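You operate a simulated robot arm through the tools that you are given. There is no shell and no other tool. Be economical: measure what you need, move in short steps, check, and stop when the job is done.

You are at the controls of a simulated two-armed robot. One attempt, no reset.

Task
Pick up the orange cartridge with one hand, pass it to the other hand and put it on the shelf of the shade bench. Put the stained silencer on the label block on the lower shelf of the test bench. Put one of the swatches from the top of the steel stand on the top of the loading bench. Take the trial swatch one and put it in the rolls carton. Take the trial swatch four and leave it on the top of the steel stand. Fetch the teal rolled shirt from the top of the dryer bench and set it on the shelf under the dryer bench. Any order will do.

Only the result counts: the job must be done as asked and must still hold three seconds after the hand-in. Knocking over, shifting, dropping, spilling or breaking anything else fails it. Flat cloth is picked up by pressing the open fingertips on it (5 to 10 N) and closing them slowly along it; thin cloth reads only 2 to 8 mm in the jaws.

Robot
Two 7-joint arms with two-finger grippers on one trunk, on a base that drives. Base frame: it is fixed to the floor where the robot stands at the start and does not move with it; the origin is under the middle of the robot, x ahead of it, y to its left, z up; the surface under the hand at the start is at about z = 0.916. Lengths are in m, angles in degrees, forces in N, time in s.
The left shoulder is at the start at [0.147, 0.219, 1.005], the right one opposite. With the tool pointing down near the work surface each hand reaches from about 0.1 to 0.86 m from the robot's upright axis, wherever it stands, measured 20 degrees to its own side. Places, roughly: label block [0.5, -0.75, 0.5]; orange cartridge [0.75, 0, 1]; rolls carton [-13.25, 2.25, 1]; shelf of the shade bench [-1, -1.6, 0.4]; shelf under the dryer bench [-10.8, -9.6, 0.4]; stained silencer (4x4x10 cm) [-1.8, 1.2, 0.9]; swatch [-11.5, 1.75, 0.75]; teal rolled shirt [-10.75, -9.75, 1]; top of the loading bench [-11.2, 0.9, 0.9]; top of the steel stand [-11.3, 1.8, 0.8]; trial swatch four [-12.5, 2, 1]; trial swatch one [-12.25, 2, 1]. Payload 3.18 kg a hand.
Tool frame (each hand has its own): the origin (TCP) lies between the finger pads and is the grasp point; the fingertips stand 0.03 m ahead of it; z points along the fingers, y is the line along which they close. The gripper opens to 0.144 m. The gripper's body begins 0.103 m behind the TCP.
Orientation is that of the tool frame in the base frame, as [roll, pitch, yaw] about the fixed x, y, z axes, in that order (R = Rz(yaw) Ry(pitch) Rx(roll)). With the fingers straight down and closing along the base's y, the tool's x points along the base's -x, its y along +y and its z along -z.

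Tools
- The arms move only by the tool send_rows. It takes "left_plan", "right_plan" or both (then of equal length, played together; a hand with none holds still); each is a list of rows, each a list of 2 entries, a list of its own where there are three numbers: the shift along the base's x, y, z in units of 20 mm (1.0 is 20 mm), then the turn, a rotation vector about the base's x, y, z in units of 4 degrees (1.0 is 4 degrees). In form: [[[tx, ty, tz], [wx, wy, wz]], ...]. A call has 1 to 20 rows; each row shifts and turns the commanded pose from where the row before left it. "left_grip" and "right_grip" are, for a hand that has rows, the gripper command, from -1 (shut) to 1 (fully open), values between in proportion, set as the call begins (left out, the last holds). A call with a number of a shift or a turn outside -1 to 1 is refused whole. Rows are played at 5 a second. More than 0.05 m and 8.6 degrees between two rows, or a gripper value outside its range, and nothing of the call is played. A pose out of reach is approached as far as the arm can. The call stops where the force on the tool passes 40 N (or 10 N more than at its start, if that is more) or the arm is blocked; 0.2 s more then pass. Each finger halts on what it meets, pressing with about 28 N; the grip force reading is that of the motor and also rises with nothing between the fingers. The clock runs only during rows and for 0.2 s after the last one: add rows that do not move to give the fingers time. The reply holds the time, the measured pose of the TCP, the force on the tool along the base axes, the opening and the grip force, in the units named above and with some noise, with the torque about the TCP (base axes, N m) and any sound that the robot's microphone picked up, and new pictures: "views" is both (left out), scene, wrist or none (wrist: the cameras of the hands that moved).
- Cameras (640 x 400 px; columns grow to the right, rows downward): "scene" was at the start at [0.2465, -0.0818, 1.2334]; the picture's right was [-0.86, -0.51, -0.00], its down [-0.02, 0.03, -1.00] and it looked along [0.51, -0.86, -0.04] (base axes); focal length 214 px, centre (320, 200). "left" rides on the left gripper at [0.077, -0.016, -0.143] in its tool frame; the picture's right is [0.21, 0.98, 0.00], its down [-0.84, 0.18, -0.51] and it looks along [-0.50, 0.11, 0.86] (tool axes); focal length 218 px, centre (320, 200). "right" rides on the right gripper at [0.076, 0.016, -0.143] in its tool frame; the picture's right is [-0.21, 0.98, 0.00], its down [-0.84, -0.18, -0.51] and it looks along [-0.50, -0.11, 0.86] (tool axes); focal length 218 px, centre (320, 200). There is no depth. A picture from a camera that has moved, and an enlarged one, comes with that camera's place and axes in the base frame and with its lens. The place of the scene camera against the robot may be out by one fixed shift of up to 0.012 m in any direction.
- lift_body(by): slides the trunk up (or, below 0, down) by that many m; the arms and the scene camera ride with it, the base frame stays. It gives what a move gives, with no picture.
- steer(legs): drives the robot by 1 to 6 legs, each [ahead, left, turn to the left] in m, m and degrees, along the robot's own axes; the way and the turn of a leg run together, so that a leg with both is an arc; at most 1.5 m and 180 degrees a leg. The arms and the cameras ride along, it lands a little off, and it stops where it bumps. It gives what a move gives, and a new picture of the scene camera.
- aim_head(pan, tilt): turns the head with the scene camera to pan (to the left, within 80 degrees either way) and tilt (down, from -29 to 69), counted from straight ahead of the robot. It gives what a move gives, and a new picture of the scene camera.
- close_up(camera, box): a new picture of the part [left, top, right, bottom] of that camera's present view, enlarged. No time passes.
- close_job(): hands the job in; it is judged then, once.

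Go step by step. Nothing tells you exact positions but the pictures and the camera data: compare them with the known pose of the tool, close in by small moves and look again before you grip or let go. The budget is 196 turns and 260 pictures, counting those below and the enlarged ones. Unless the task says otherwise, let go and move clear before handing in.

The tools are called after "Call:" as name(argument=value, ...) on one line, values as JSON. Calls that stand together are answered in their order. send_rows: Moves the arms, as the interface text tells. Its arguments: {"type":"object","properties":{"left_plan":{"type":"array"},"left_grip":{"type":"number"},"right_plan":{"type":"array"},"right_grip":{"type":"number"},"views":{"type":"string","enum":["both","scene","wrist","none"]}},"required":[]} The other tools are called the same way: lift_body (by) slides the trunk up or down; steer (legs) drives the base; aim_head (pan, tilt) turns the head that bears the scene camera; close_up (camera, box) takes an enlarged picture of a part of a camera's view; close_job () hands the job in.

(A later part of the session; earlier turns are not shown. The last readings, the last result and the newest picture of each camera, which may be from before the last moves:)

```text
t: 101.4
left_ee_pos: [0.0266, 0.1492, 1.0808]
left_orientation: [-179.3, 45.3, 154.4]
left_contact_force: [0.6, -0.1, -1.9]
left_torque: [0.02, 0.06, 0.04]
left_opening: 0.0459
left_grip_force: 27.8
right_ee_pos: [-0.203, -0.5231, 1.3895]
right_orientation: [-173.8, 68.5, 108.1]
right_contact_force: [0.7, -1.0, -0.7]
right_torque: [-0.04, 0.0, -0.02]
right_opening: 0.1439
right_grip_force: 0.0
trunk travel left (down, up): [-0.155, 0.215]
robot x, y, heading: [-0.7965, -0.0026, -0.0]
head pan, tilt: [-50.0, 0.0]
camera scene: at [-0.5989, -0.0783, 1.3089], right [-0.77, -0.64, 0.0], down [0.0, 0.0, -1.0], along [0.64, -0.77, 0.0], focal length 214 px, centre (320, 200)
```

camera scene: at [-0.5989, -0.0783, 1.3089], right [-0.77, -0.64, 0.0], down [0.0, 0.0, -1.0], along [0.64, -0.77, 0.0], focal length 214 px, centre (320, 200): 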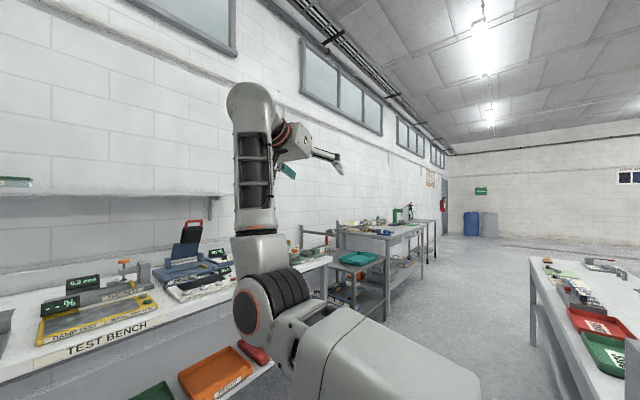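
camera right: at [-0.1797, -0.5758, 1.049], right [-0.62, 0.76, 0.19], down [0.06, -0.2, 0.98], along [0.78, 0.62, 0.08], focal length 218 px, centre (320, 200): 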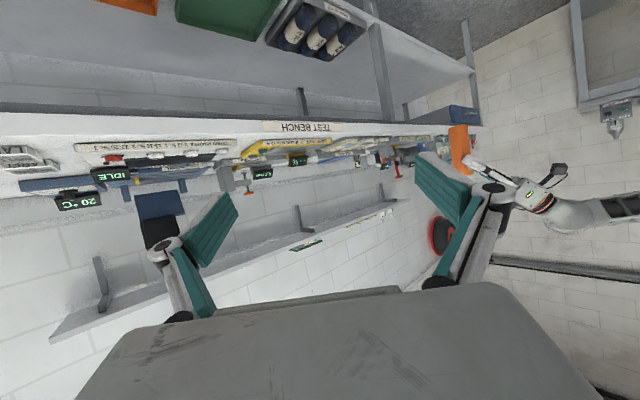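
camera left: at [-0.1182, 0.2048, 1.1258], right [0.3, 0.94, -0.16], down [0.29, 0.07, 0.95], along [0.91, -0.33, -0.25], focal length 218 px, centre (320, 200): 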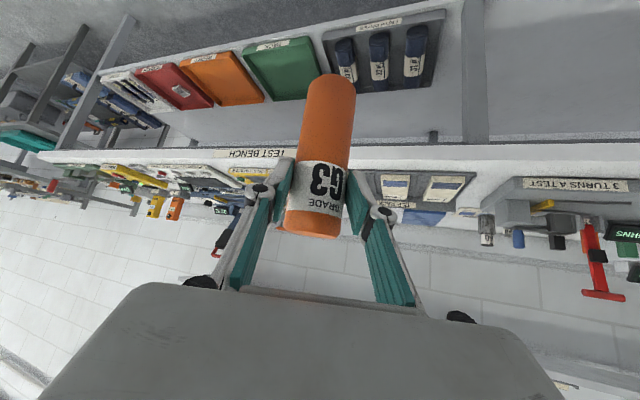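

The forearm is upright now. I'll keep carrying the wrist inward.

Call:
send_rows(right_plan=[[[0, 1, 0], [0, 0, 0]], [[0, 1, 0], [0, 0, 0]], [[0, 1, 0], [0, 0, 0]], [[0, 1, 0], [0, 0, 0]], [[0, 1, 0], [0, 0, 0]], [[0, 1, 0], [0, 0, 0]], [[0, 1, 0], [0, 0, 0]], [[0, 1, 0], [0, 0, 0]], [[0, 1, 0], [0, 0, 0]], [[0, 1, 0], [0, 0, 0]]], views="scene")

```text
t: 103.8
left_ee_pos: [0.0272, 0.1486, 1.0804]
left_orientation: [-179.1, 45.1, 154.4]
left_contact_force: [-0.3, -0.8, -2.5]
left_torque: [0.02, 0.06, -0.02]
left_opening: 0.0461
left_grip_force: 28.1
right_ee_pos: [-0.1998, -0.3626, 1.3747]
right_orientation: [-170.6, 66.8, 107.4]
right_contact_force: [-0.1, -0.6, -0.5]
right_torque: [0.01, 0.0, 0.04]
right_opening: 0.144
right_grip_force: 0.1
trunk travel left (down, up): [-0.155, 0.215]
robot x, y, heading: [-0.7976, -0.0026, 0.1]
head pan, tilt: [-50.0, 0.0]
stopped in row 10 (right hand): the arm was blocked; the commanded pose is now the measured one
camera scene: at [-0.5991, -0.0788, 1.309], right [-0.77, -0.64, 0.0], down [0.0, 0.0, -1.0], along [0.64, -0.77, 0.0], focal length 214 px, centre (320, 200)
```

scene: 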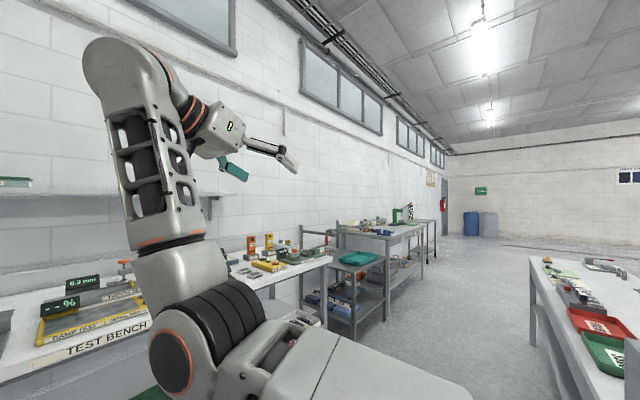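

The forearm leans inward now. Next I'll yaw the tool back forward around the wrist and start lowering.

Call:
send_rows(right_plan=[[[0.5, 0.2, 0], [0, 0, 1]], [[0.5, 0.2, 0], [0, 0, 1]], [[0.5, 0.2, 0], [0, 0, 1]], [[0.5, 0.2, 0], [0, 0, 1]], [[0.5, 0.2, 0], [0, 0, 1]], [[0.5, 0.2, 0], [0, 0, 1]], [[0.4, 0.4, 0], [0, 0, 1]], [[0.4, 0.4, 0], [0, 0, 1]], [[0.4, 0.4, -0.3], [0, 0, 1]], [[0.4, 0.4, -0.3], [0, 0, 1]], [[0.2, 0.5, -0.3], [0, 0, 1]], [[0.2, 0.5, -0.3], [0, 0, 1]], [[0, 0.5, -0.3], [0, 0, 1]], [[0, 0.5, -0.3], [0, 0, 1]]], views="scene")

```text
t: 106.8
left_ee_pos: [0.027, 0.1496, 1.0799]
left_orientation: [-179.1, 45.4, 154.4]
left_contact_force: [0.6, -0.2, -2.2]
left_torque: [0.02, 0.04, -0.02]
left_opening: 0.0461
left_grip_force: 28.0
right_ee_pos: [-0.0996, -0.2629, 1.3412]
right_orientation: [-170.9, 66.9, 163.6]
right_contact_force: [-0.3, 0.5, 0.2]
right_torque: [0.01, 0.02, -0.02]
right_opening: 0.1443
right_grip_force: 0.0
trunk travel left (down, up): [-0.155, 0.215]
robot x, y, heading: [-0.7985, -0.0006, -0.3]
head pan, tilt: [-50.0, 0.0]
camera scene: at [-0.599, -0.0784, 1.3089], right [-0.77, -0.64, 0.0], down [0.0, 0.0, -1.0], along [0.64, -0.77, 0.0], focal length 214 px, centre (320, 200)
```

scene: 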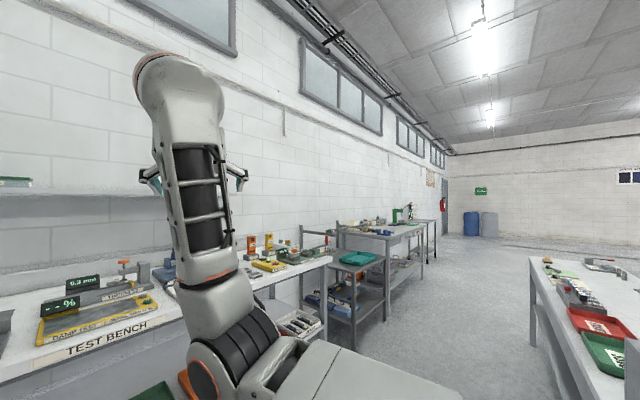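

It works: the hand is at y −0.26 pointing forward. I'll keep turning left and lower it.

Call:
send_rows(right_plan=[[[-0.2, 0.3, -0.5], [0, 0, 1]], [[-0.2, 0.3, -0.5], [0, 0, 1]], [[-0.2, 0.3, -0.5], [0, 0, 1]], [[-0.2, 0.3, -0.5], [0, 0, 1]], [[-0.2, 0.3, -0.5], [0, 0, 1]], [[-0.2, 0.3, -0.5], [0, 0, 1]], [[-0.2, 0.3, -0.5], [0, 0, 1]], [[-0.2, 0.3, -0.5], [0, 0, 1]], [[-0.2, 0.3, -0.5], [0, 0, 1]], [[-0.2, 0.3, -0.5], [0, 0, 1]], [[-0.2, 0.3, -0.5], [0, 0, 1]], [[-0.2, 0.3, -0.5], [0, 0, 1]], [[-0.2, 0.3, -0.5], [0, 0, 1]], [[-0.2, 0.3, -0.5], [0, 0, 1]]], views="scene")

```text
t: 109.8
left_ee_pos: [0.0286, 0.1484, 1.0801]
left_orientation: [-179.2, 45.2, 154.3]
left_contact_force: [0.1, -0.1, -2.3]
left_torque: [0.05, 0.05, 0.02]
left_opening: 0.0459
left_grip_force: 28.0
right_ee_pos: [-0.1279, -0.1766, 1.1963]
right_orientation: [-171.0, 66.9, -140.6]
right_contact_force: [-0.4, 0.0, -0.3]
right_torque: [0.0, 0.04, 0.03]
right_opening: 0.1441
right_grip_force: 0.1
right hand out of reach, approached as far as the arm can: row 8, 9, 10, 11
trunk travel left (down, up): [-0.155, 0.215]
robot x, y, heading: [-0.8011, -0.0033, -0.0]
head pan, tilt: [-50.0, 0.0]
camera scene: at [-0.5987, -0.0787, 1.3088], right [-0.77, -0.64, 0.0], down [0.0, 0.0, -1.0], along [0.64, -0.77, 0.0], focal length 214 px, centre (320, 200)
```

scene: 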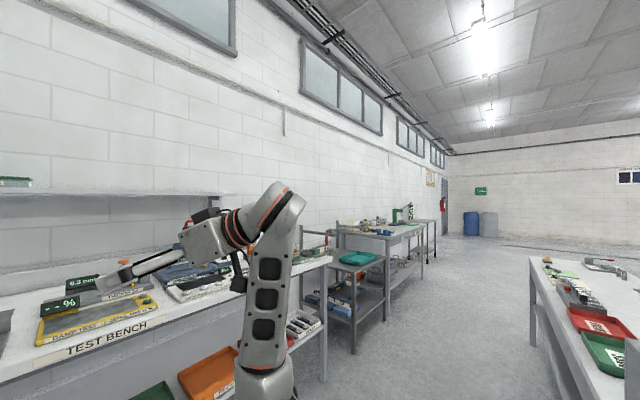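

The right arm is flipped into a good posture. Now I'll move the left hand to the handover point and then set the right at its pre-grasp.

Call:
send_rows(left_plan=[[[-0.74, -0.74, 0.2], [0, 0, -0.45]], [[-0.74, -0.74, 0.2], [0, 0, -0.45]], [[-0.74, -0.74, 0.2], [0, 0, -0.45]], [[-0.74, -0.74, 0.2], [0, 0, -0.45]], [[-0.74, -0.74, 0.2], [0, 0, -0.45]], [[-0.74, -0.74, 0.2], [0, 0, -0.45]], [[-0.74, -0.74, 0.2], [0, 0, -0.45]], [[-0.74, -0.74, 0.2], [0, 0, -0.45]], [[-0.74, -0.74, 0.2], [0, 0, -0.45]], [[-0.74, -0.74, 0.2], [0, 0, -0.45]]], views="none")

Call:
send_rows(right_plan=[[[-0.83, 0.77, -0.77], [0, 0, 0.33]], [[-0.83, 0.77, -0.77], [0, 0, 0.33]], [[-0.83, 0.77, -0.77], [0, 0, 0.33]], [[-0.83, 0.77, -0.77], [0, 0, 0.33]], [[-0.83, 0.77, -0.77], [0, 0, 0.33]], [[-0.83, 0.77, -0.77], [0, 0, 0.33]]], views="wrist")

Call:
aim_head(pan=0, tilt=20)

```text
t: 112.0
left_ee_pos: [-0.1213, 0.003, 1.1207]
left_orientation: [-179.2, 45.2, 136.3]
left_contact_force: [0.0, 1.2, -2.9]
left_torque: [0.03, 0.02, 0.01]
left_opening: 0.0457
left_grip_force: 27.7
right_ee_pos: [-0.1278, -0.1763, 1.1959]
right_orientation: [-170.8, 67.0, -140.6]
right_contact_force: [-0.1, 0.2, 0.1]
right_torque: [0.04, 0.0, 0.01]
right_opening: 0.1442
right_grip_force: 0.1
trunk travel left (down, up): [-0.155, 0.215]
robot x, y, heading: [-0.7986, -0.0005, -0.2]
head pan, tilt: [-50.0, 0.0]
```

```text
t: 113.4
left_ee_pos: [-0.1203, 0.0034, 1.12]
left_orientation: [-179.2, 45.3, 136.4]
left_contact_force: [-0.1, -0.5, -2.9]
left_torque: [0.05, 0.03, 0.02]
left_opening: 0.0461
left_grip_force: 27.5
right_ee_pos: [-0.2292, -0.0832, 1.1017]
right_orientation: [-170.9, 67.0, -132.6]
right_contact_force: [0.0, 0.1, 0.1]
right_torque: [0.02, 0.0, -0.02]
right_opening: 0.1439
right_grip_force: 0.1
trunk travel left (down, up): [-0.155, 0.215]
robot x, y, heading: [-0.8006, -0.0014, -0.1]
head pan, tilt: [-50.0, 0.0]
camera right: at [-0.3645, -0.1719, 1.0854], right [-0.56, 0.82, 0.13], down [-0.04, -0.18, 0.98], along [0.83, 0.54, 0.13], focal length 218 px, centre (320, 200)
```

right: 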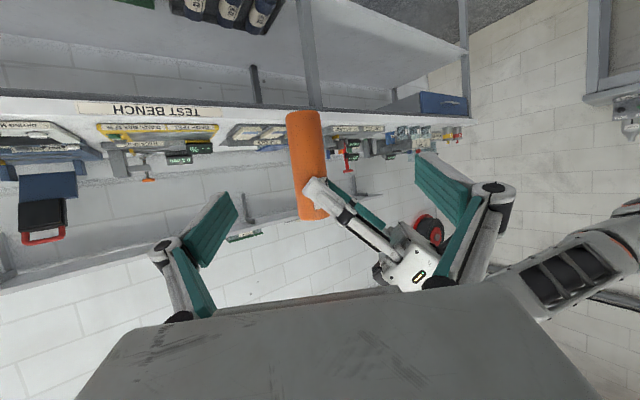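

```text
t: 114.6
left_ee_pos: [-0.1208, 0.0019, 1.1197]
left_orientation: [-179.3, 45.4, 136.4]
left_contact_force: [0.0, 0.4, -1.6]
left_torque: [0.01, 0.07, 0.0]
left_opening: 0.0461
left_grip_force: 28.1
right_ee_pos: [-0.2273, -0.0841, 1.1023]
right_orientation: [-170.8, 67.0, -132.6]
right_contact_force: [-0.2, 0.0, 0.3]
right_torque: [0.02, -0.04, -0.02]
right_opening: 0.1441
right_grip_force: 0.0
trunk travel left (down, up): [-0.155, 0.215]
robot x, y, heading: [-0.799, 0.003, 0.1]
head pan, tilt: [0.0, 20.0]
camera scene: at [-0.5639, -0.0095, 1.2767], right [0.0, -1.0, 0.0], down [-0.34, 0.0, -0.94], along [0.94, 0.0, -0.34], focal length 214 px, centre (320, 200)
```

scene: 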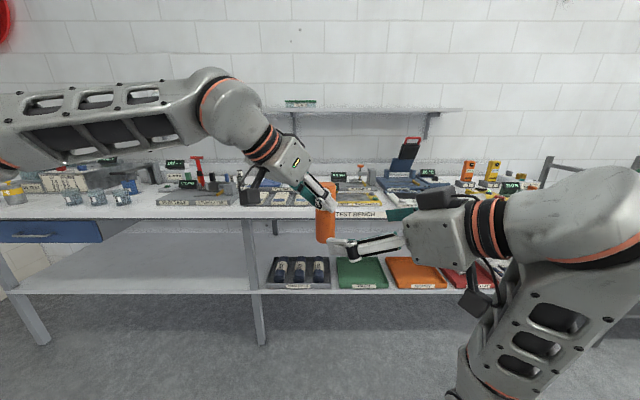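

In the right wrist view the cartridge sits about 2 cm off to one side, so I'll correct that and go in halfway.

Call:
send_rows(right_plan=[[[0.6, -0.85, 0], [0, 0, 0]], [[0.78, 0.62, -0.42], [0, 0, 0]], [[0.78, 0.62, -0.42], [0, 0, 0]], [[0.78, 0.62, -0.42], [0, 0, 0]], [[0.78, 0.62, -0.42], [0, 0, 0]]], views="wrist")

```text
t: 116.0
left_ee_pos: [-0.1214, 0.0027, 1.1194]
left_orientation: [-179.3, 45.2, 136.4]
left_contact_force: [-0.4, 0.7, -2.0]
left_torque: [0.06, 0.05, -0.02]
left_opening: 0.0458
left_grip_force: 28.4
right_ee_pos: [-0.1421, -0.0758, 1.0691]
right_orientation: [-163.5, 65.5, -128.4]
right_contact_force: [-0.4, 0.4, 0.3]
right_torque: [0.0, 0.03, -0.01]
right_opening: 0.1437
right_grip_force: 0.0
trunk travel left (down, up): [-0.155, 0.215]
robot x, y, heading: [-0.798, -0.0013, 0.1]
head pan, tilt: [0.0, 20.0]
stopped in row 5 (right hand): the arm was blocked; the commanded pose is now the measured one
camera right: at [-0.282, -0.1581, 1.054], right [-0.52, 0.85, 0.07], down [-0.07, -0.13, 0.99], along [0.85, 0.51, 0.12], focal length 218 px, centre (320, 200)
```

right: 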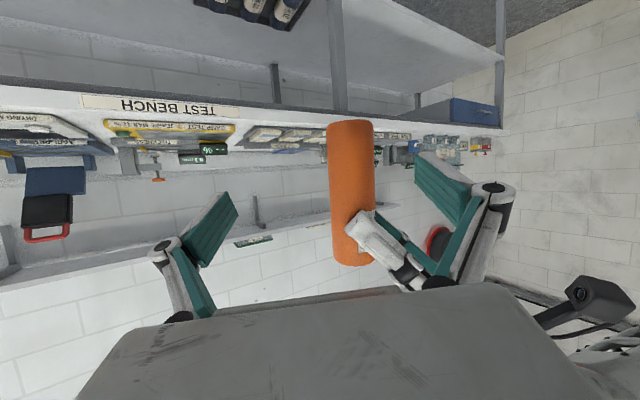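

The right arm stops here at a limit, so I'll bring the cartridge into its jaws with the left hand instead.

Call:
send_rows(left_plan=[[[0.4, -0.64, 0.5], [0, 0, 0]], [[0.4, -0.64, 0.5], [0, 0, 0]], [[-0.65, -0.45, 0.2], [0, 0, 0]], [[-0.65, -0.45, 0.2], [0, 0, 0]], [[0, 0, 0], [0, 0, 0]]], views="none")

Call:
close_up(camera="right", box=[0, 0, 640, 400])

```text
t: 117.2
left_ee_pos: [-0.1312, -0.0409, 1.1495]
left_orientation: [-179.2, 45.2, 136.3]
left_contact_force: [-0.2, -1.0, -2.6]
left_torque: [0.05, 0.03, 0.0]
left_opening: 0.0462
left_grip_force: 28.0
right_ee_pos: [-0.1414, -0.0761, 1.0692]
right_orientation: [-163.7, 65.6, -128.8]
right_contact_force: [0.1, 1.4, -0.3]
right_torque: [0.02, -0.02, -0.01]
right_opening: 0.1438
right_grip_force: 0.1
trunk travel left (down, up): [-0.155, 0.215]
robot x, y, heading: [-0.7986, 0.0021, 0.1]
head pan, tilt: [0.0, 20.0]
```

```text
1.00 times, centred on (320, 200) of right (not enlarged: the box is as wide or as high as the picture)
camera zoom: at [-0.2815, -0.1584, 1.0534], right [-0.52, 0.85, 0.08], down [-0.06, -0.13, 0.99], along [0.85, 0.51, 0.12], focal length 218 px, centre (320, 200)
```

zoom: 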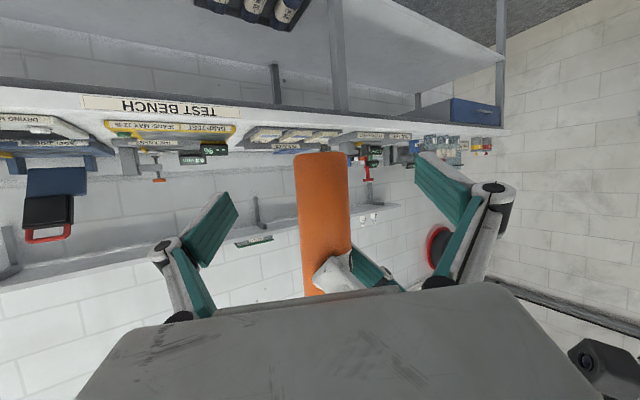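

Centred now, with about 3 cm more depth needed.

Call:
send_rows(left_plan=[[[-0.6, -0.39, 0], [0, 0, 0]], [[-0.6, -0.39, 0], [0, 0, 0]], [[0, 0, 0], [0, 0, 0]]], views="none")

Call:
send_rows(right_plan=[[[0, 0, 0], [0, 0, 0]], [[0, 0, 0], [0, 0, 0]], [[0, 0, 0], [0, 0, 0]]], right_grip=-0.2, views="wrist")

```text
t: 118.0
left_ee_pos: [-0.1547, -0.0554, 1.1502]
left_orientation: [-179.1, 45.3, 136.4]
left_contact_force: [0.2, -0.5, -2.0]
left_torque: [0.04, 0.06, 0.02]
left_opening: 0.0462
left_grip_force: 28.2
right_ee_pos: [-0.1413, -0.0771, 1.0685]
right_orientation: [-163.7, 65.5, -128.8]
right_contact_force: [0.4, 0.3, -0.6]
right_torque: [0.02, -0.01, 0.03]
right_opening: 0.1441
right_grip_force: 0.1
trunk travel left (down, up): [-0.155, 0.215]
robot x, y, heading: [-0.797, -0.0015, -0.1]
head pan, tilt: [0.0, 20.0]
```

```text
t: 118.8
left_ee_pos: [-0.1531, -0.0573, 1.1484]
left_orientation: [-179.2, 45.2, 136.4]
left_contact_force: [-0.4, 0.8, -3.4]
left_torque: [0.06, 0.04, -0.02]
left_opening: 0.0463
left_grip_force: 27.9
right_ee_pos: [-0.1418, -0.0768, 1.0694]
right_orientation: [-163.7, 65.5, -128.8]
right_contact_force: [-0.2, 0.3, -0.9]
right_torque: [0.01, -0.01, 0.01]
right_opening: 0.058
right_grip_force: 0.1
trunk travel left (down, up): [-0.155, 0.215]
robot x, y, heading: [-0.7994, -0.0012, -0.1]
head pan, tilt: [0.0, 20.0]
camera right: at [-0.2817, -0.1585, 1.0535], right [-0.52, 0.85, 0.08], down [-0.06, -0.13, 0.99], along [0.85, 0.51, 0.12], focal length 218 px, centre (320, 200)
```

right: 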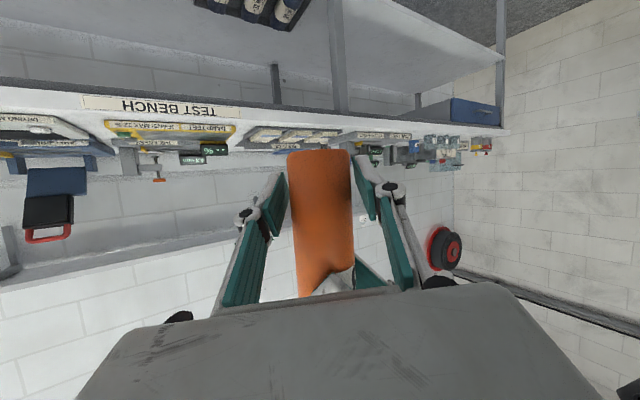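

Jaws straddle the bottom end of the cartridge. I'll close the right hand.

Call:
send_rows(right_plan=[[[0, 0, 0], [0, 0, 0]], [[0, 0, 0], [0, 0, 0]], [[0, 0, 0], [0, 0, 0]]], right_grip=-1, views="wrist")

```text
t: 119.6
left_ee_pos: [-0.1546, -0.0577, 1.1491]
left_orientation: [-179.2, 45.3, 136.4]
left_contact_force: [1.8, -1.6, -3.7]
left_torque: [-0.58, -0.5, 0.02]
left_opening: 0.046
left_grip_force: 27.7
right_ee_pos: [-0.1426, -0.077, 1.0695]
right_orientation: [-163.7, 65.4, -128.9]
right_contact_force: [-0.1, 0.6, 1.5]
right_torque: [0.62, 0.47, 0.01]
right_opening: 0.0483
right_grip_force: 27.9
trunk travel left (down, up): [-0.155, 0.215]
robot x, y, heading: [-0.7975, -0.0006, 0.1]
head pan, tilt: [0.0, 20.0]
camera right: at [-0.2818, -0.1584, 1.0535], right [-0.52, 0.85, 0.08], down [-0.06, -0.13, 0.99], along [0.85, 0.51, 0.12], focal length 218 px, centre (320, 200)
```

right: 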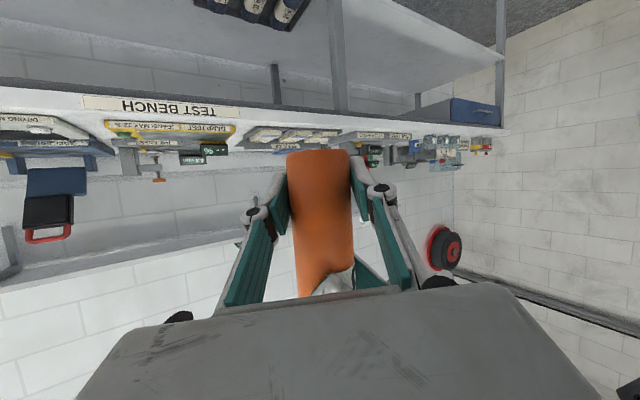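

Both hands hold it. I'll open the left only part way and back it out along its axis.

Call:
send_rows(left_plan=[[[0, 0, 0], [0, 0, 0]], [[0, 0, 0], [0, 0, 0]], [[-0.5, 0.5, 0.7], [0, 0, 0]], [[-0.5, 0.5, 0.7], [0, 0, 0]], [[-0.5, 0.5, 0.7], [0, 0, 0]], [[-0.5, 0.5, 0.7], [0, 0, 0]], [[-0.5, 0.5, 0.7], [0, 0, 0]], [[-0.5, 0.5, 0.7], [0, 0, 0]], [[-0.3, 1, 0], [0, 0, 0]], [[0, 1, 0], [0, 0, 0]], [[0, 1, 0], [0, 0, 0]], [[0, 1, 0], [0, 0, 0]], [[0, 1, 0], [0, 0, 0]]], left_grip=0.1, views="scene")

```text
t: 122.4
left_ee_pos: [-0.2218, 0.0528, 1.2323]
left_orientation: [-179.2, 45.3, 136.4]
left_contact_force: [0.4, 0.1, -0.2]
left_torque: [0.02, 0.02, -0.01]
left_opening: 0.0792
left_grip_force: 0.1
left hand out of reach, approached as far as the arm can: row 11, 12, 13
right_ee_pos: [-0.1424, -0.0764, 1.0695]
right_orientation: [-163.7, 65.5, -128.7]
right_contact_force: [-0.3, -0.3, -0.5]
right_torque: [0.0, 0.0, 0.01]
right_opening: 0.0452
right_grip_force: 28.2
trunk travel left (down, up): [-0.155, 0.215]
robot x, y, heading: [-0.8006, -0.0035, 0.0]
head pan, tilt: [0.0, 20.0]
camera scene: at [-0.5639, -0.0095, 1.2767], right [0.0, -1.0, 0.0], down [-0.34, 0.0, -0.94], along [0.94, 0.0, -0.34], focal length 214 px, centre (320, 200)
```

scene: 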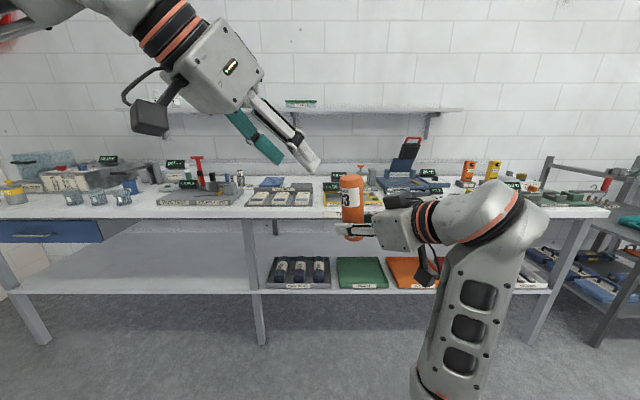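

Handover done; the right hand holds the cartridge alone. Next I'll look at the shade bench, to the right.

Call:
aim_head(pan=-80, tilt=20)

Call:
aim_head(pan=80, tilt=20)

```text
t: 123.9
left_ee_pos: [-0.2215, 0.0526, 1.2325]
left_orientation: [-179.2, 45.3, 136.4]
left_contact_force: [0.3, 0.0, 0.1]
left_torque: [0.03, -0.01, -0.01]
left_opening: 0.079
left_grip_force: 0.0
right_ee_pos: [-0.1419, -0.0768, 1.0698]
right_orientation: [-163.7, 65.5, -128.8]
right_contact_force: [-0.4, -0.4, 0.0]
right_torque: [0.01, 0.02, 0.02]
right_opening: 0.045
right_grip_force: 28.0
trunk travel left (down, up): [-0.155, 0.215]
robot x, y, heading: [-0.7973, -0.0003, -0.0]
head pan, tilt: [-80.0, 20.0]
camera scene: at [-0.6407, -0.1011, 1.2767], right [-0.98, -0.17, 0.0], down [-0.06, 0.34, -0.94], along [0.16, -0.93, -0.34], focal length 214 px, centre (320, 200)
```

scene: 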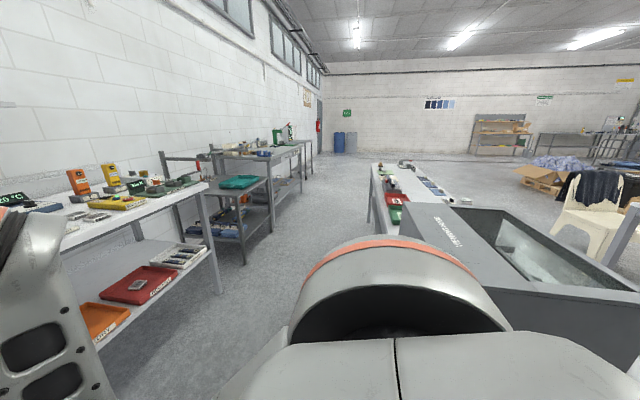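

```text
t: 126.4
left_ee_pos: [-0.2201, 0.0526, 1.2344]
left_orientation: [-179.2, 45.3, 136.5]
left_contact_force: [1.0, 0.2, 0.5]
left_torque: [0.02, -0.05, 0.01]
left_opening: 0.0792
left_grip_force: 0.0
right_ee_pos: [-0.1416, -0.0771, 1.069]
right_orientation: [-163.7, 65.5, -128.9]
right_contact_force: [-0.1, -0.1, 0.0]
right_torque: [0.01, -0.02, 0.01]
right_opening: 0.0448
right_grip_force: 28.9
trunk travel left (down, up): [-0.155, 0.215]
robot x, y, heading: [-0.7954, -0.0027, 0.0]
head pan, tilt: [80.0, 20.0]
camera scene: at [-0.6408, 0.0823, 1.2767], right [0.98, -0.17, 0.0], down [-0.06, -0.34, -0.94], along [0.16, 0.93, -0.34], focal length 214 px, centre (320, 200)
```

scene: 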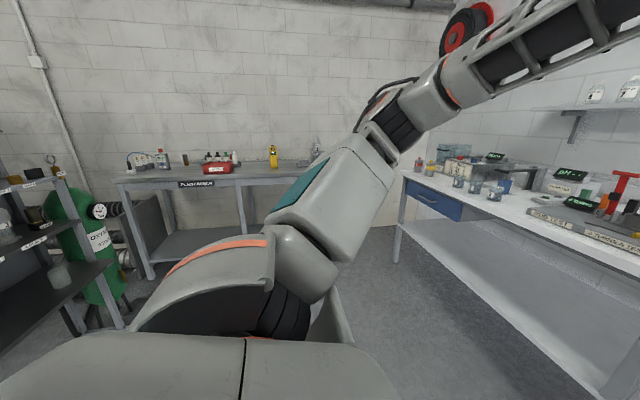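

I see the shade bench (front edge near x = −0.8, running along −y) and its lower shelf. I'll stow the left hand and turn the right hand into a lower carrying pose before driving.

Call:
send_rows(left_plan=[[[0, 0.3, 0.3], [0, 0, 1]], [[0, 0.3, 0.3], [0, 0, 1]], [[0, 0.3, 0.3], [0, 0, 1]], [[0, 0.5, 0.3], [0, 0, 1]], [[0, 0.5, 0.3], [0, 0, 1]], [[-0.3, 0.8, 0.3], [0, 0, 1]], [[-0.3, 0.8, 0.3], [0, 0, 1]], [[-0.3, 0.8, 0.3], [0, 0, 1]], [[-0.3, 0.8, 0.3], [0, 0, 1]], [[-0.3, 0.8, 0.3], [0, 0, 1]], [[-0.3, 0.8, 0], [0, 0, 0.5]], [[-0.3, 0.8, 0], [0, 0, 0]], [[-0.3, 0.8, 0], [0, 0, 0]], [[-0.3, 0.8, 0], [0, 0, 0]], [[-0.3, 0.8, 0], [0, 0, 0]]], right_plan=[[[-0.3, -0.6, -0.7], [0, 0, 0]], [[-0.3, -0.6, -0.7], [0, 0, 0]], [[-0.3, -0.6, -0.7], [0, 0, 0]], [[-0.3, -0.6, -0.7], [0, 0, 0]], [[-0.3, -0.6, -0.7], [0, 0, 0]], [[-0.3, -0.6, -0.7], [0, 0, -0.5]], [[-0.3, -0.6, -0.7], [0, 0, -0.5]], [[-0.3, -0.6, -0.7], [0, 0, -0.5]], [[-0.3, -0.6, -0.7], [0, 0, -0.5]], [[-0.3, -0.6, -0.7], [0, 0, -0.5]], [[-0.3, -0.6, -0.7], [0, 0, -0.5]], [[-0.3, -0.6, -0.7], [0, 0, -0.5]], [[-0.3, -0.6, -0.7], [0, 0, -0.5]], [[-0.3, -0.6, -0.7], [0, 0, -0.5]], [[-0.3, -0.6, -0.7], [0, 0, -0.5]]], views="none")

Call:
aim_head(pan=-25, tilt=40)

```text
t: 128.1
left_ee_pos: [-0.2333, 0.1247, 1.2755]
left_orientation: [-179.3, 45.3, 164.9]
left_contact_force: [-0.3, 0.3, 0.2]
left_torque: [-0.02, 0.0, 0.0]
left_opening: 0.0792
left_grip_force: 0.0
right_ee_pos: [-0.1774, -0.2006, 0.9704]
right_orientation: [-149.9, 60.5, -123.6]
right_contact_force: [-0.2, 1.0, -0.1]
right_torque: [-0.02, -0.01, -0.02]
right_opening: 0.0451
right_grip_force: 27.6
trunk travel left (down, up): [-0.155, 0.215]
robot x, y, heading: [-0.796, -0.0031, -0.2]
head pan, tilt: [80.0, 20.0]
stopped in row 8 (right hand): the arm was blocked; the commanded pose is now the measured one
```

```text
t: 129.9
left_ee_pos: [-0.2327, 0.1243, 1.2753]
left_orientation: [-179.1, 45.3, 165.0]
left_contact_force: [1.0, -0.4, 0.9]
left_torque: [-0.02, 0.0, -0.01]
left_opening: 0.0788
left_grip_force: 0.1
right_ee_pos: [-0.1784, -0.2, 0.9702]
right_orientation: [-149.9, 60.6, -123.7]
right_contact_force: [-0.6, -0.7, 0.9]
right_torque: [-0.05, -0.01, 0.01]
right_opening: 0.0449
right_grip_force: 27.7
trunk travel left (down, up): [-0.155, 0.215]
robot x, y, heading: [-0.7942, -0.0026, 0.1]
head pan, tilt: [-25.0, 40.0]
camera scene: at [-0.5799, -0.0452, 1.2453], right [-0.42, -0.91, 0.0], down [-0.58, 0.27, -0.77], along [0.69, -0.32, -0.64], focal length 214 px, centre (320, 200)
```

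scene: 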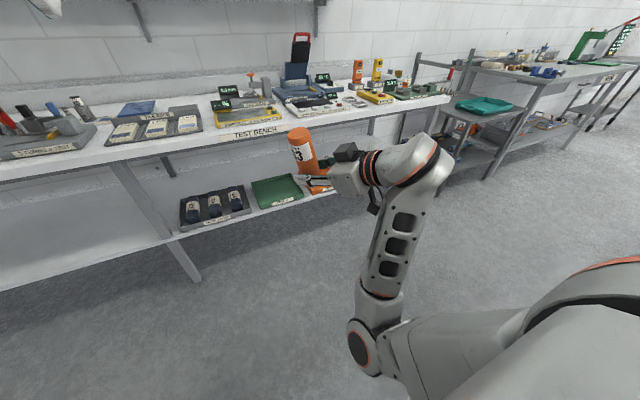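

The elbow is low and the wrist near its limit. I'll extend the right hand forward and down while restoring its level orientation.

Call:
send_rows(right_plan=[[[0.9, -0.1, 0], [0.2, 0.01, -0.4]], [[0.9, -0.1, 0], [0.2, 0.01, -0.4]], [[0.9, -0.1, -0.3], [0.2, 0.01, -0.4]], [[0.9, -0.1, -0.5], [0.2, 0.01, -0.4]], [[0.9, -0.1, -0.7], [0.2, 0.01, -0.4]], [[0.9, -0.1, -0.8], [0.2, 0.01, -0.4]], [[0.9, -0.1, -0.8], [0.2, 0.01, -0.4]], [[0, -0.1, -0.8], [0.2, 0.01, -0.4]], [[0, -0.1, -0.8], [0.2, 0.01, -0.4]], [[0, -0.1, -0.8], [0.2, 0.01, -0.4]], [[0, 0, -0.8], [0, 0, 0]], [[0, 0, -0.8], [0, 0, 0]], [[0, 0, -0.8], [0, 0, 0]]], views="scene")

```text
t: 131.4
left_ee_pos: [-0.2331, 0.1246, 1.2758]
left_orientation: [-179.3, 45.3, 165.0]
left_contact_force: [-0.5, 0.2, -0.1]
left_torque: [-0.02, 0.0, 0.05]
left_opening: 0.0791
left_grip_force: 0.0
right_ee_pos: [-0.0536, -0.2254, 0.927]
right_orientation: [-140.2, 58.5, -124.3]
right_contact_force: [-0.9, -0.7, -0.7]
right_torque: [-0.05, 0.02, 0.01]
right_opening: 0.045
right_grip_force: 28.2
trunk travel left (down, up): [-0.155, 0.215]
robot x, y, heading: [-0.7985, -0.0028, -0.2]
head pan, tilt: [-25.0, 40.0]
stopped in row 7 (right hand): the arm was blocked; the commanded pose is now the measured one
camera scene: at [-0.5797, -0.0452, 1.2452], right [-0.42, -0.91, 0.0], down [-0.58, 0.27, -0.77], along [0.69, -0.32, -0.64], focal length 214 px, centre (320, 200)
```

scene: 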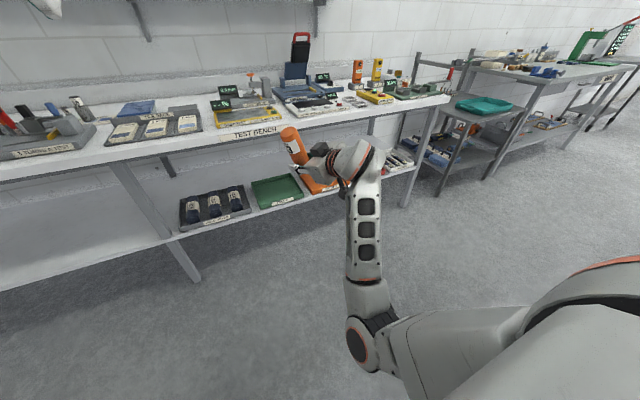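

The wrist limit forces a tilt in this posture. I'll retrace the flip with the cartridge in hand, back to the outside-low posture, which could point forward at low heights.

Call:
send_rows(right_plan=[[[-0.26, 0.17, 0.96], [0.28, 0.086, 0.2]], [[-0.26, 0.17, 0.96], [0.28, 0.086, 0.2]], [[-0.26, 0.17, 0.96], [0.28, 0.086, 0.2]], [[-0.26, 0.17, 0.96], [0.28, 0.086, 0.2]], [[-0.26, 0.17, 0.96], [0.28, 0.086, 0.2]], [[-0.26, 0.17, 0.96], [0.28, 0.086, 0.2]], [[-0.26, 0.17, 0.96], [0.28, 0.086, 0.2]], [[-0.26, 0.17, 0.96], [0.28, 0.086, 0.2]], [[-0.26, 0.17, 0.96], [0.28, 0.086, 0.2]], [[-0.26, 0.17, 0.96], [0.28, 0.086, 0.2]], [[-0.26, 0.17, 0.96], [0.28, 0.086, 0.2]], [[-0.26, 0.17, 0.96], [0.28, 0.086, 0.2]], [[-0.26, 0.17, 0.96], [0.28, 0.086, 0.2]], [[-0.26, 0.17, 0.96], [0.28, 0.086, 0.2]]], views="none")

Call:
send_rows(right_plan=[[[0.1, -0.3, 0.5], [0, 0, -1]], [[0.1, -0.3, 0.5], [0, 0, -1]], [[0.1, -0.3, 0.5], [0, 0, -1]], [[0.1, -0.3, 0.5], [0, 0, -1]], [[0.1, -0.3, 0.5], [0, 0, -1]], [[0.1, -0.3, 0.5], [0, 0, -1]], [[0.1, -0.3, 0.5], [0, 0, -1]], [[0.1, -0.3, 0.5], [0, 0, -1]], [[0.1, -0.3, 0.5], [0, 0, -1]], [[0.1, -0.3, 0.5], [0, 0, -1]], [[0.1, -0.3, 0.5], [0, 0, -1]], [[0.1, -0.3, 0.5], [0, 0, -1]], [[0.1, -0.3, 0.5], [0, 0, -1]], [[0.1, -0.3, 0.5], [0, 0, -1]]], views="scene")

```text
t: 132.4
left_ee_pos: [-0.2337, 0.125, 1.2766]
left_orientation: [-179.3, 45.4, 164.9]
left_contact_force: [1.0, 1.0, 1.3]
left_torque: [0.0, -0.03, 0.0]
left_opening: 0.0794
left_grip_force: 0.1
right_ee_pos: [-0.0704, -0.2657, 0.9732]
right_orientation: [-139.5, 53.9, -124.8]
right_contact_force: [0.3, -0.2, 0.2]
right_torque: [-0.04, 0.01, -0.01]
right_opening: 0.0447
right_grip_force: 28.0
trunk travel left (down, up): [-0.155, 0.215]
robot x, y, heading: [-0.798, -0.0036, -0.0]
head pan, tilt: [-25.0, 40.0]
stopped in row 4 (right hand): the arm was blocked; the commanded pose is now the measured one
```

```text
t: 133.3
left_ee_pos: [-0.2329, 0.1243, 1.2768]
left_orientation: [-179.3, 45.2, 164.9]
left_contact_force: [0.0, -0.1, 0.0]
left_torque: [-0.01, -0.01, 0.01]
left_opening: 0.0794
left_grip_force: 0.1
right_ee_pos: [-0.0683, -0.3348, 0.9975]
right_orientation: [-131.7, 47.9, -135.5]
right_contact_force: [1.3, -0.4, -0.1]
right_torque: [-0.05, 0.02, 0.04]
right_opening: 0.0447
right_grip_force: 28.3
trunk travel left (down, up): [-0.155, 0.215]
robot x, y, heading: [-0.8, -0.0014, 0.0]
head pan, tilt: [-25.0, 40.0]
stopped in row 4 (right hand): the arm was blocked; the commanded pose is now the measured one
camera scene: at [-0.5799, -0.0457, 1.2453], right [-0.42, -0.91, 0.0], down [-0.58, 0.27, -0.77], along [0.69, -0.32, -0.64], focal length 214 px, centre (320, 200)
```

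scene: 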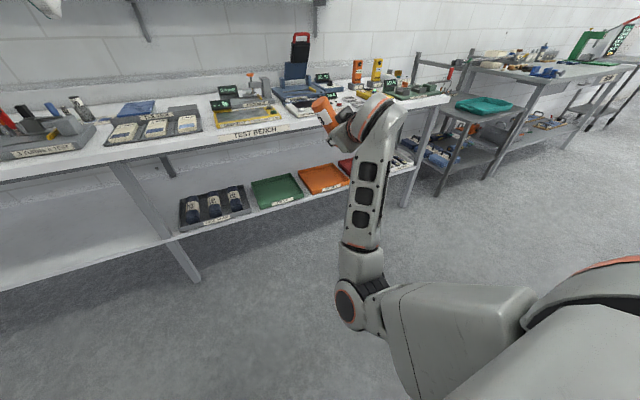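

I'll test pure upward translation without rotation.

Call:
send_rows(right_plan=[[[0, 0, 0.8], [0, 0, 0]], [[0, 0, 0.8], [0, 0, 0]], [[0, 0, 0.8], [0, 0, 0]], [[0, 0, 0.8], [0, 0, 0]], [[0, 0, 0.8], [0, 0, 0]], [[0, 0, 0.8], [0, 0, 0]], [[0, 0, 0.8], [0, 0, 0]], [[0, 0, 0.8], [0, 0, 0]], [[0, 0, 0.8], [0, 0, 0]], [[0, 0, 0.8], [0, 0, 0]], [[0, 0, 0.8], [0, 0, 0]], [[0, 0, 0.8], [0, 0, 0]], [[0, 0, 0.8], [0, 0, 0]], [[0, 0, 0.8], [0, 0, 0]]], views="scene")

```text
t: 134.0
left_ee_pos: [-0.2338, 0.1244, 1.2779]
left_orientation: [-179.3, 45.4, 164.8]
left_contact_force: [-0.1, -0.7, 0.2]
left_torque: [0.03, 0.0, 0.0]
left_opening: 0.0795
left_grip_force: 0.1
right_ee_pos: [-0.0647, -0.2798, 1.0701]
right_orientation: [-119.8, 41.9, -121.8]
right_contact_force: [0.0, 0.2, 0.4]
right_torque: [-0.04, -0.03, 0.0]
right_opening: 0.045
right_grip_force: 27.7
trunk travel left (down, up): [-0.155, 0.215]
robot x, y, heading: [-0.7988, 0.0025, -0.1]
head pan, tilt: [-25.0, 40.0]
stopped in row 3 (right hand): the arm was blocked; the commanded pose is now the measured one
camera scene: at [-0.5802, -0.0457, 1.2454], right [-0.42, -0.91, 0.0], down [-0.58, 0.27, -0.77], along [0.69, -0.32, -0.64], focal length 214 px, centre (320, 200)
```

scene: 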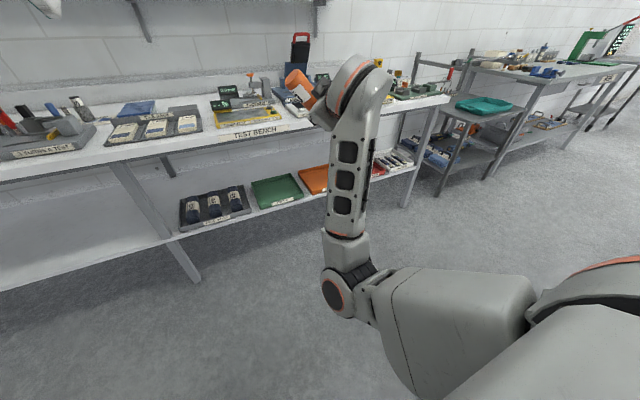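

I'll try rolling the tool back about its own axis, in small steps.

Call:
send_rows(right_plan=[[[0, 0, 0], [0.9, -0.17, -0.37]], [[0, 0, 0], [0.9, -0.17, -0.37]], [[0, 0, 0], [0.9, -0.17, -0.37]], [[0, 0, 0], [0.9, -0.17, -0.37]], [[0, 0, 0], [0.9, -0.17, -0.37]], [[0, 0, 0], [0.9, -0.17, -0.37]], [[0, 0, 0], [0.9, -0.17, -0.37]], [[0, 0, 0], [0.9, -0.17, -0.37]], [[0, 0, 0], [0.9, -0.17, -0.37]], [[0, 0, 0], [0.9, -0.17, -0.37]]], views="scene")

```text
t: 136.4
left_ee_pos: [-0.233, 0.1244, 1.2757]
left_orientation: [-179.2, 45.2, 164.9]
left_contact_force: [-0.8, -1.4, 0.8]
left_torque: [0.0, 0.02, 0.04]
left_opening: 0.0795
left_grip_force: 0.1
right_ee_pos: [-0.0662, -0.3207, 1.077]
right_orientation: [-154.3, 67.7, -169.2]
right_contact_force: [-1.3, 0.0, -2.6]
right_torque: [0.0, 0.01, 0.02]
right_opening: 0.045
right_grip_force: 28.3
trunk travel left (down, up): [-0.155, 0.215]
robot x, y, heading: [-0.7968, -0.0021, 0.4]
head pan, tilt: [-25.0, 40.0]
stopped in row 10 (right hand): the arm was blocked; the commanded pose is now the measured one
camera scene: at [-0.5799, -0.0458, 1.2453], right [-0.42, -0.91, 0.0], down [-0.58, 0.27, -0.77], along [0.69, -0.32, -0.64], focal length 214 px, centre (320, 200)
```

scene: 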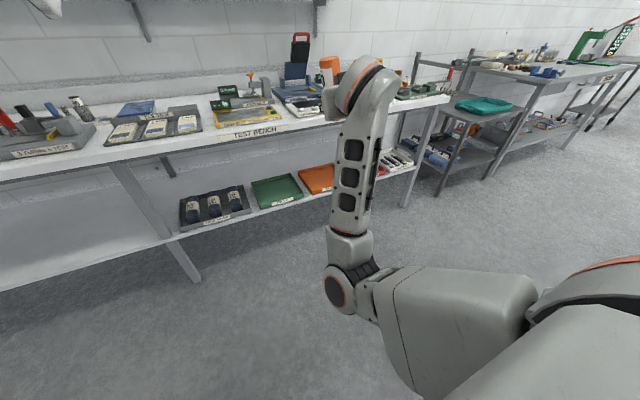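

The cartridge is upright again and the hand points forward. I'll lower it from here in moderate steps.

Call:
send_rows(right_plan=[[[0, -0.2, -0.7], [0, 0, 0]], [[0, -0.2, -0.7], [0, 0, 0]], [[0, -0.2, -0.7], [0, 0, 0]], [[0, -0.2, -0.7], [0, 0, 0]], [[0, -0.2, -0.7], [0, 0, 0]], [[0, -0.2, -0.7], [0, 0, 0]], [[0, -0.2, -0.7], [0, 0, 0]], [[0, -0.2, -0.7], [0, 0, 0]], [[0, -0.2, -0.7], [0, 0, 0]], [[0, -0.2, -0.7], [0, 0, 0]], [[0, -0.2, -0.7], [0, 0, 0]], [[0, -0.2, -0.7], [0, 0, 0]]], views="scene")

```text
t: 137.3
left_ee_pos: [-0.2324, 0.1234, 1.2765]
left_orientation: [-179.3, 45.3, 165.0]
left_contact_force: [0.5, -0.7, 0.1]
left_torque: [-0.01, 0.0, 0.03]
left_opening: 0.0793
left_grip_force: 0.0
right_ee_pos: [-0.0731, -0.3989, 1.0497]
right_orientation: [-137.2, 66.5, -159.2]
right_contact_force: [0.1, 0.1, -1.5]
right_torque: [-0.02, 0.01, 0.01]
right_opening: 0.045
right_grip_force: 27.5
trunk travel left (down, up): [-0.155, 0.215]
robot x, y, heading: [-0.8008, -0.0017, -0.6]
head pan, tilt: [-25.0, 40.0]
stopped in row 4 (right hand): the arm was blocked; the commanded pose is now the measured one
camera scene: at [-0.5798, -0.0459, 1.2452], right [-0.42, -0.91, 0.0], down [-0.58, 0.27, -0.77], along [0.69, -0.32, -0.64], focal length 214 px, centre (320, 200)
```

scene: 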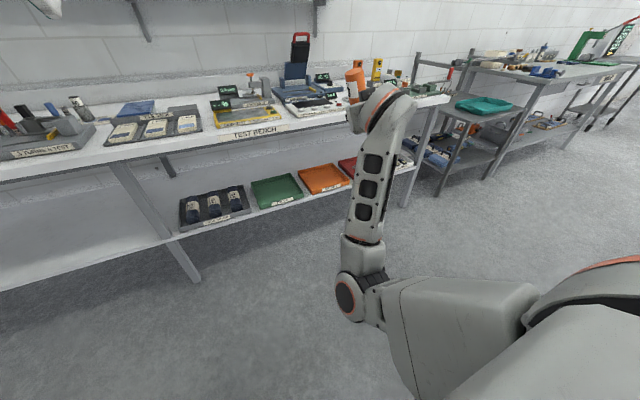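

The shoulder is at its downward limit, so the forearm needs to go outward. I'll move the hand out to the right, then lower it there.

Call:
send_rows(right_plan=[[[0, -0.9, 0.2], [0.2, 0, 0]], [[0, -0.9, 0.2], [0.2, 0, 0]], [[0, -0.9, 0.2], [0.2, 0, 0]], [[0, -0.9, 0.2], [0.2, 0, 0]], [[0, -0.9, 0.2], [0.2, 0, 0]], [[0, -0.9, 0.2], [0.2, 0, 0]], [[0, -0.9, 0.2], [0.2, 0, 0]], [[0, -0.9, 0], [0.2, 0, 0]], [[0, -0.9, 0], [0.2, 0, 0]], [[0, -0.9, 0], [0.2, 0, 0]], [[0, -0.9, 0], [0, 0, 0]], [[0, -0.9, 0], [0, 0, 0]], [[0, -0.9, 0], [0, 0, 0]]], views="scene")

```text
t: 138.1
left_ee_pos: [-0.2332, 0.1237, 1.2753]
left_orientation: [-179.1, 45.2, 164.8]
left_contact_force: [-0.4, -0.1, -0.5]
left_torque: [0.0, 0.01, -0.01]
left_opening: 0.0791
left_grip_force: 0.2
right_ee_pos: [-0.0603, -0.3812, 1.0955]
right_orientation: [-122.2, 64.5, -139.7]
right_contact_force: [0.4, -0.7, -2.5]
right_torque: [-0.02, 0.01, 0.0]
right_opening: 0.0451
right_grip_force: 27.5
trunk travel left (down, up): [-0.155, 0.215]
robot x, y, heading: [-0.7972, -0.0007, -0.1]
head pan, tilt: [-25.0, 40.0]
stopped in row 3 (right hand): the arm was blocked; the commanded pose is now the measured one
camera scene: at [-0.58, -0.0461, 1.2453], right [-0.42, -0.91, 0.0], down [-0.58, 0.27, -0.77], along [0.69, -0.32, -0.64], focal length 214 px, centre (320, 200)
```

scene: 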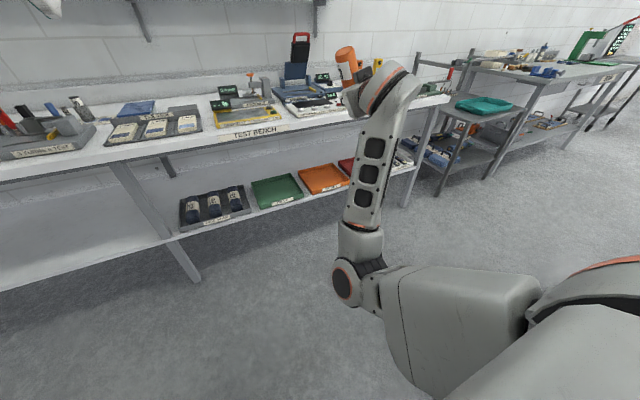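

I'll retrace properly by going up with the tool yawing to the right, as on the way in.

Call:
send_rows(right_plan=[[[-0.38, 0.05, 0.78], [0.27, -0.11, -0.94]], [[-0.38, 0.05, 0.78], [0.27, -0.11, -0.94]], [[-0.38, 0.05, 0.78], [0.27, -0.11, -0.94]], [[-0.38, 0.05, 0.78], [0.27, -0.11, -0.94]], [[-0.38, 0.05, 0.78], [0.27, -0.11, -0.94]], [[-0.38, 0.05, 0.78], [0.27, -0.11, -0.94]], [[-0.38, 0.05, 0.78], [0.27, -0.11, -0.94]], [[-0.38, 0.05, 0.78], [0.27, -0.11, -0.94]], [[-0.38, 0.05, 0.78], [0.27, -0.11, -0.94]], [[-0.38, 0.05, 0.78], [0.27, -0.11, -0.94]], [[-0.38, 0.05, 0.78], [0.27, -0.11, -0.94]], [[-0.38, 0.05, 0.78], [0.27, -0.11, -0.94]], [[-0.38, 0.05, 0.78], [0.27, -0.11, -0.94]], [[-0.38, 0.05, 0.78], [0.27, -0.11, -0.94]], [[-0.38, 0.05, 0.78], [0.27, -0.11, -0.94]], [[-0.38, 0.05, 0.78], [0.27, -0.11, -0.94]], [[-0.38, 0.05, 0.78], [0.27, -0.11, -0.94]], [[-0.38, 0.05, 0.78], [0.27, -0.11, -0.94]]], views="scene")

```text
t: 138.9
left_ee_pos: [-0.2343, 0.1241, 1.2761]
left_orientation: [-179.3, 45.2, 164.9]
left_contact_force: [0.4, -0.7, 0.9]
left_torque: [0.01, -0.02, 0.05]
left_opening: 0.0791
left_grip_force: 0.1
right_ee_pos: [-0.0877, -0.3392, 1.1866]
right_orientation: [-103.1, 63.8, -130.9]
right_contact_force: [0.2, -0.1, -1.5]
right_torque: [-0.01, 0.01, 0.04]
right_opening: 0.0449
right_grip_force: 28.2
trunk travel left (down, up): [-0.155, 0.215]
robot x, y, heading: [-0.7994, -0.0011, -0.0]
head pan, tilt: [-25.0, 40.0]
stopped in row 4 (right hand): the arm was blocked; the commanded pose is now the measured one
camera scene: at [-0.5802, -0.0456, 1.2454], right [-0.42, -0.91, 0.0], down [-0.58, 0.27, -0.77], along [0.69, -0.32, -0.64], focal length 214 px, centre (320, 200)
```

scene: 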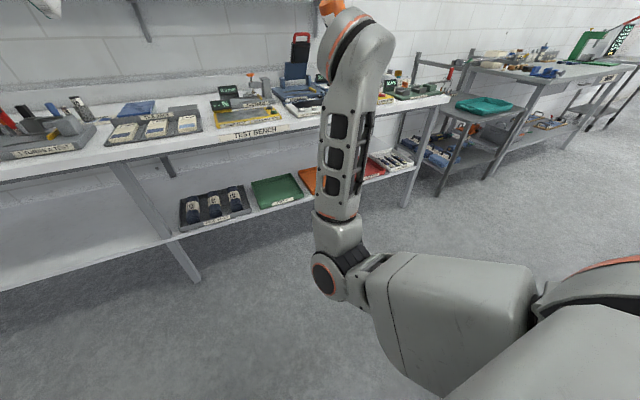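

Call:
send_rows(right_plan=[[[0, 0, 0.3], [0.87, -0.48, -0.1]], [[0, 0, 0.3], [0.87, -0.48, -0.1]], [[0, 0, 0.3], [0.87, -0.48, -0.1]], [[0, 0, 0.3], [0.87, -0.48, -0.1]], [[0, 0, 0.3], [0.87, -0.48, -0.1]], [[0, 0, 0.3], [0.87, -0.48, -0.1]], [[0, 0, 0.3], [0.87, -0.48, -0.1]], [[0, 0, 0.3], [0.87, -0.48, -0.1]], [[0, 0, 0.3], [0.87, -0.48, -0.1]], [[0, 0, 0.3], [0.87, -0.48, -0.1]], [[0, 0, 0.3], [0.87, -0.48, -0.1]], [[0, 0, 0.3], [0.87, -0.48, -0.1]], [[0, 0, 0.3], [0.87, -0.48, -0.1]]], views="scene")

```text
t: 141.9
left_ee_pos: [-0.2327, 0.1243, 1.2762]
left_orientation: [-179.3, 45.3, 164.9]
left_contact_force: [0.5, 0.1, 0.0]
left_torque: [0.0, -0.02, -0.04]
left_opening: 0.0793
left_grip_force: 0.0
right_ee_pos: [-0.0933, -0.3046, 1.2915]
right_orientation: [92.8, 67.4, 64.7]
right_contact_force: [-0.6, 0.9, 0.4]
right_torque: [0.0, -0.06, 0.02]
right_opening: 0.0001
right_grip_force: 27.7
trunk travel left (down, up): [-0.155, 0.215]
robot x, y, heading: [-0.798, -0.0005, 0.1]
head pan, tilt: [-25.0, 40.0]
stopped in row 13 (right hand): the arm was blocked; the commanded pose is now the measured one
camera scene: at [-0.58, -0.0454, 1.2453], right [-0.42, -0.91, 0.0], down [-0.58, 0.27, -0.77], along [0.69, -0.32, -0.64], focal length 214 px, centre (320, 200)
```

scene: 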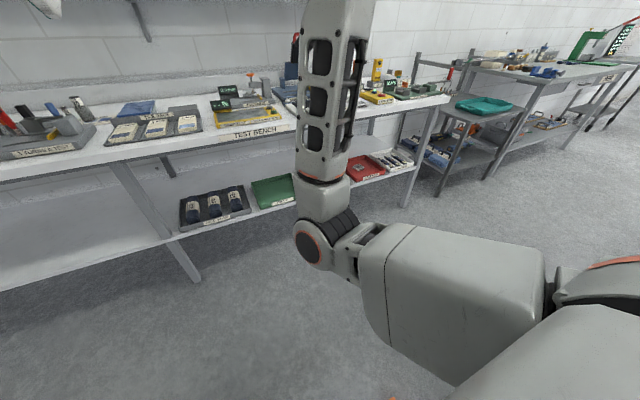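

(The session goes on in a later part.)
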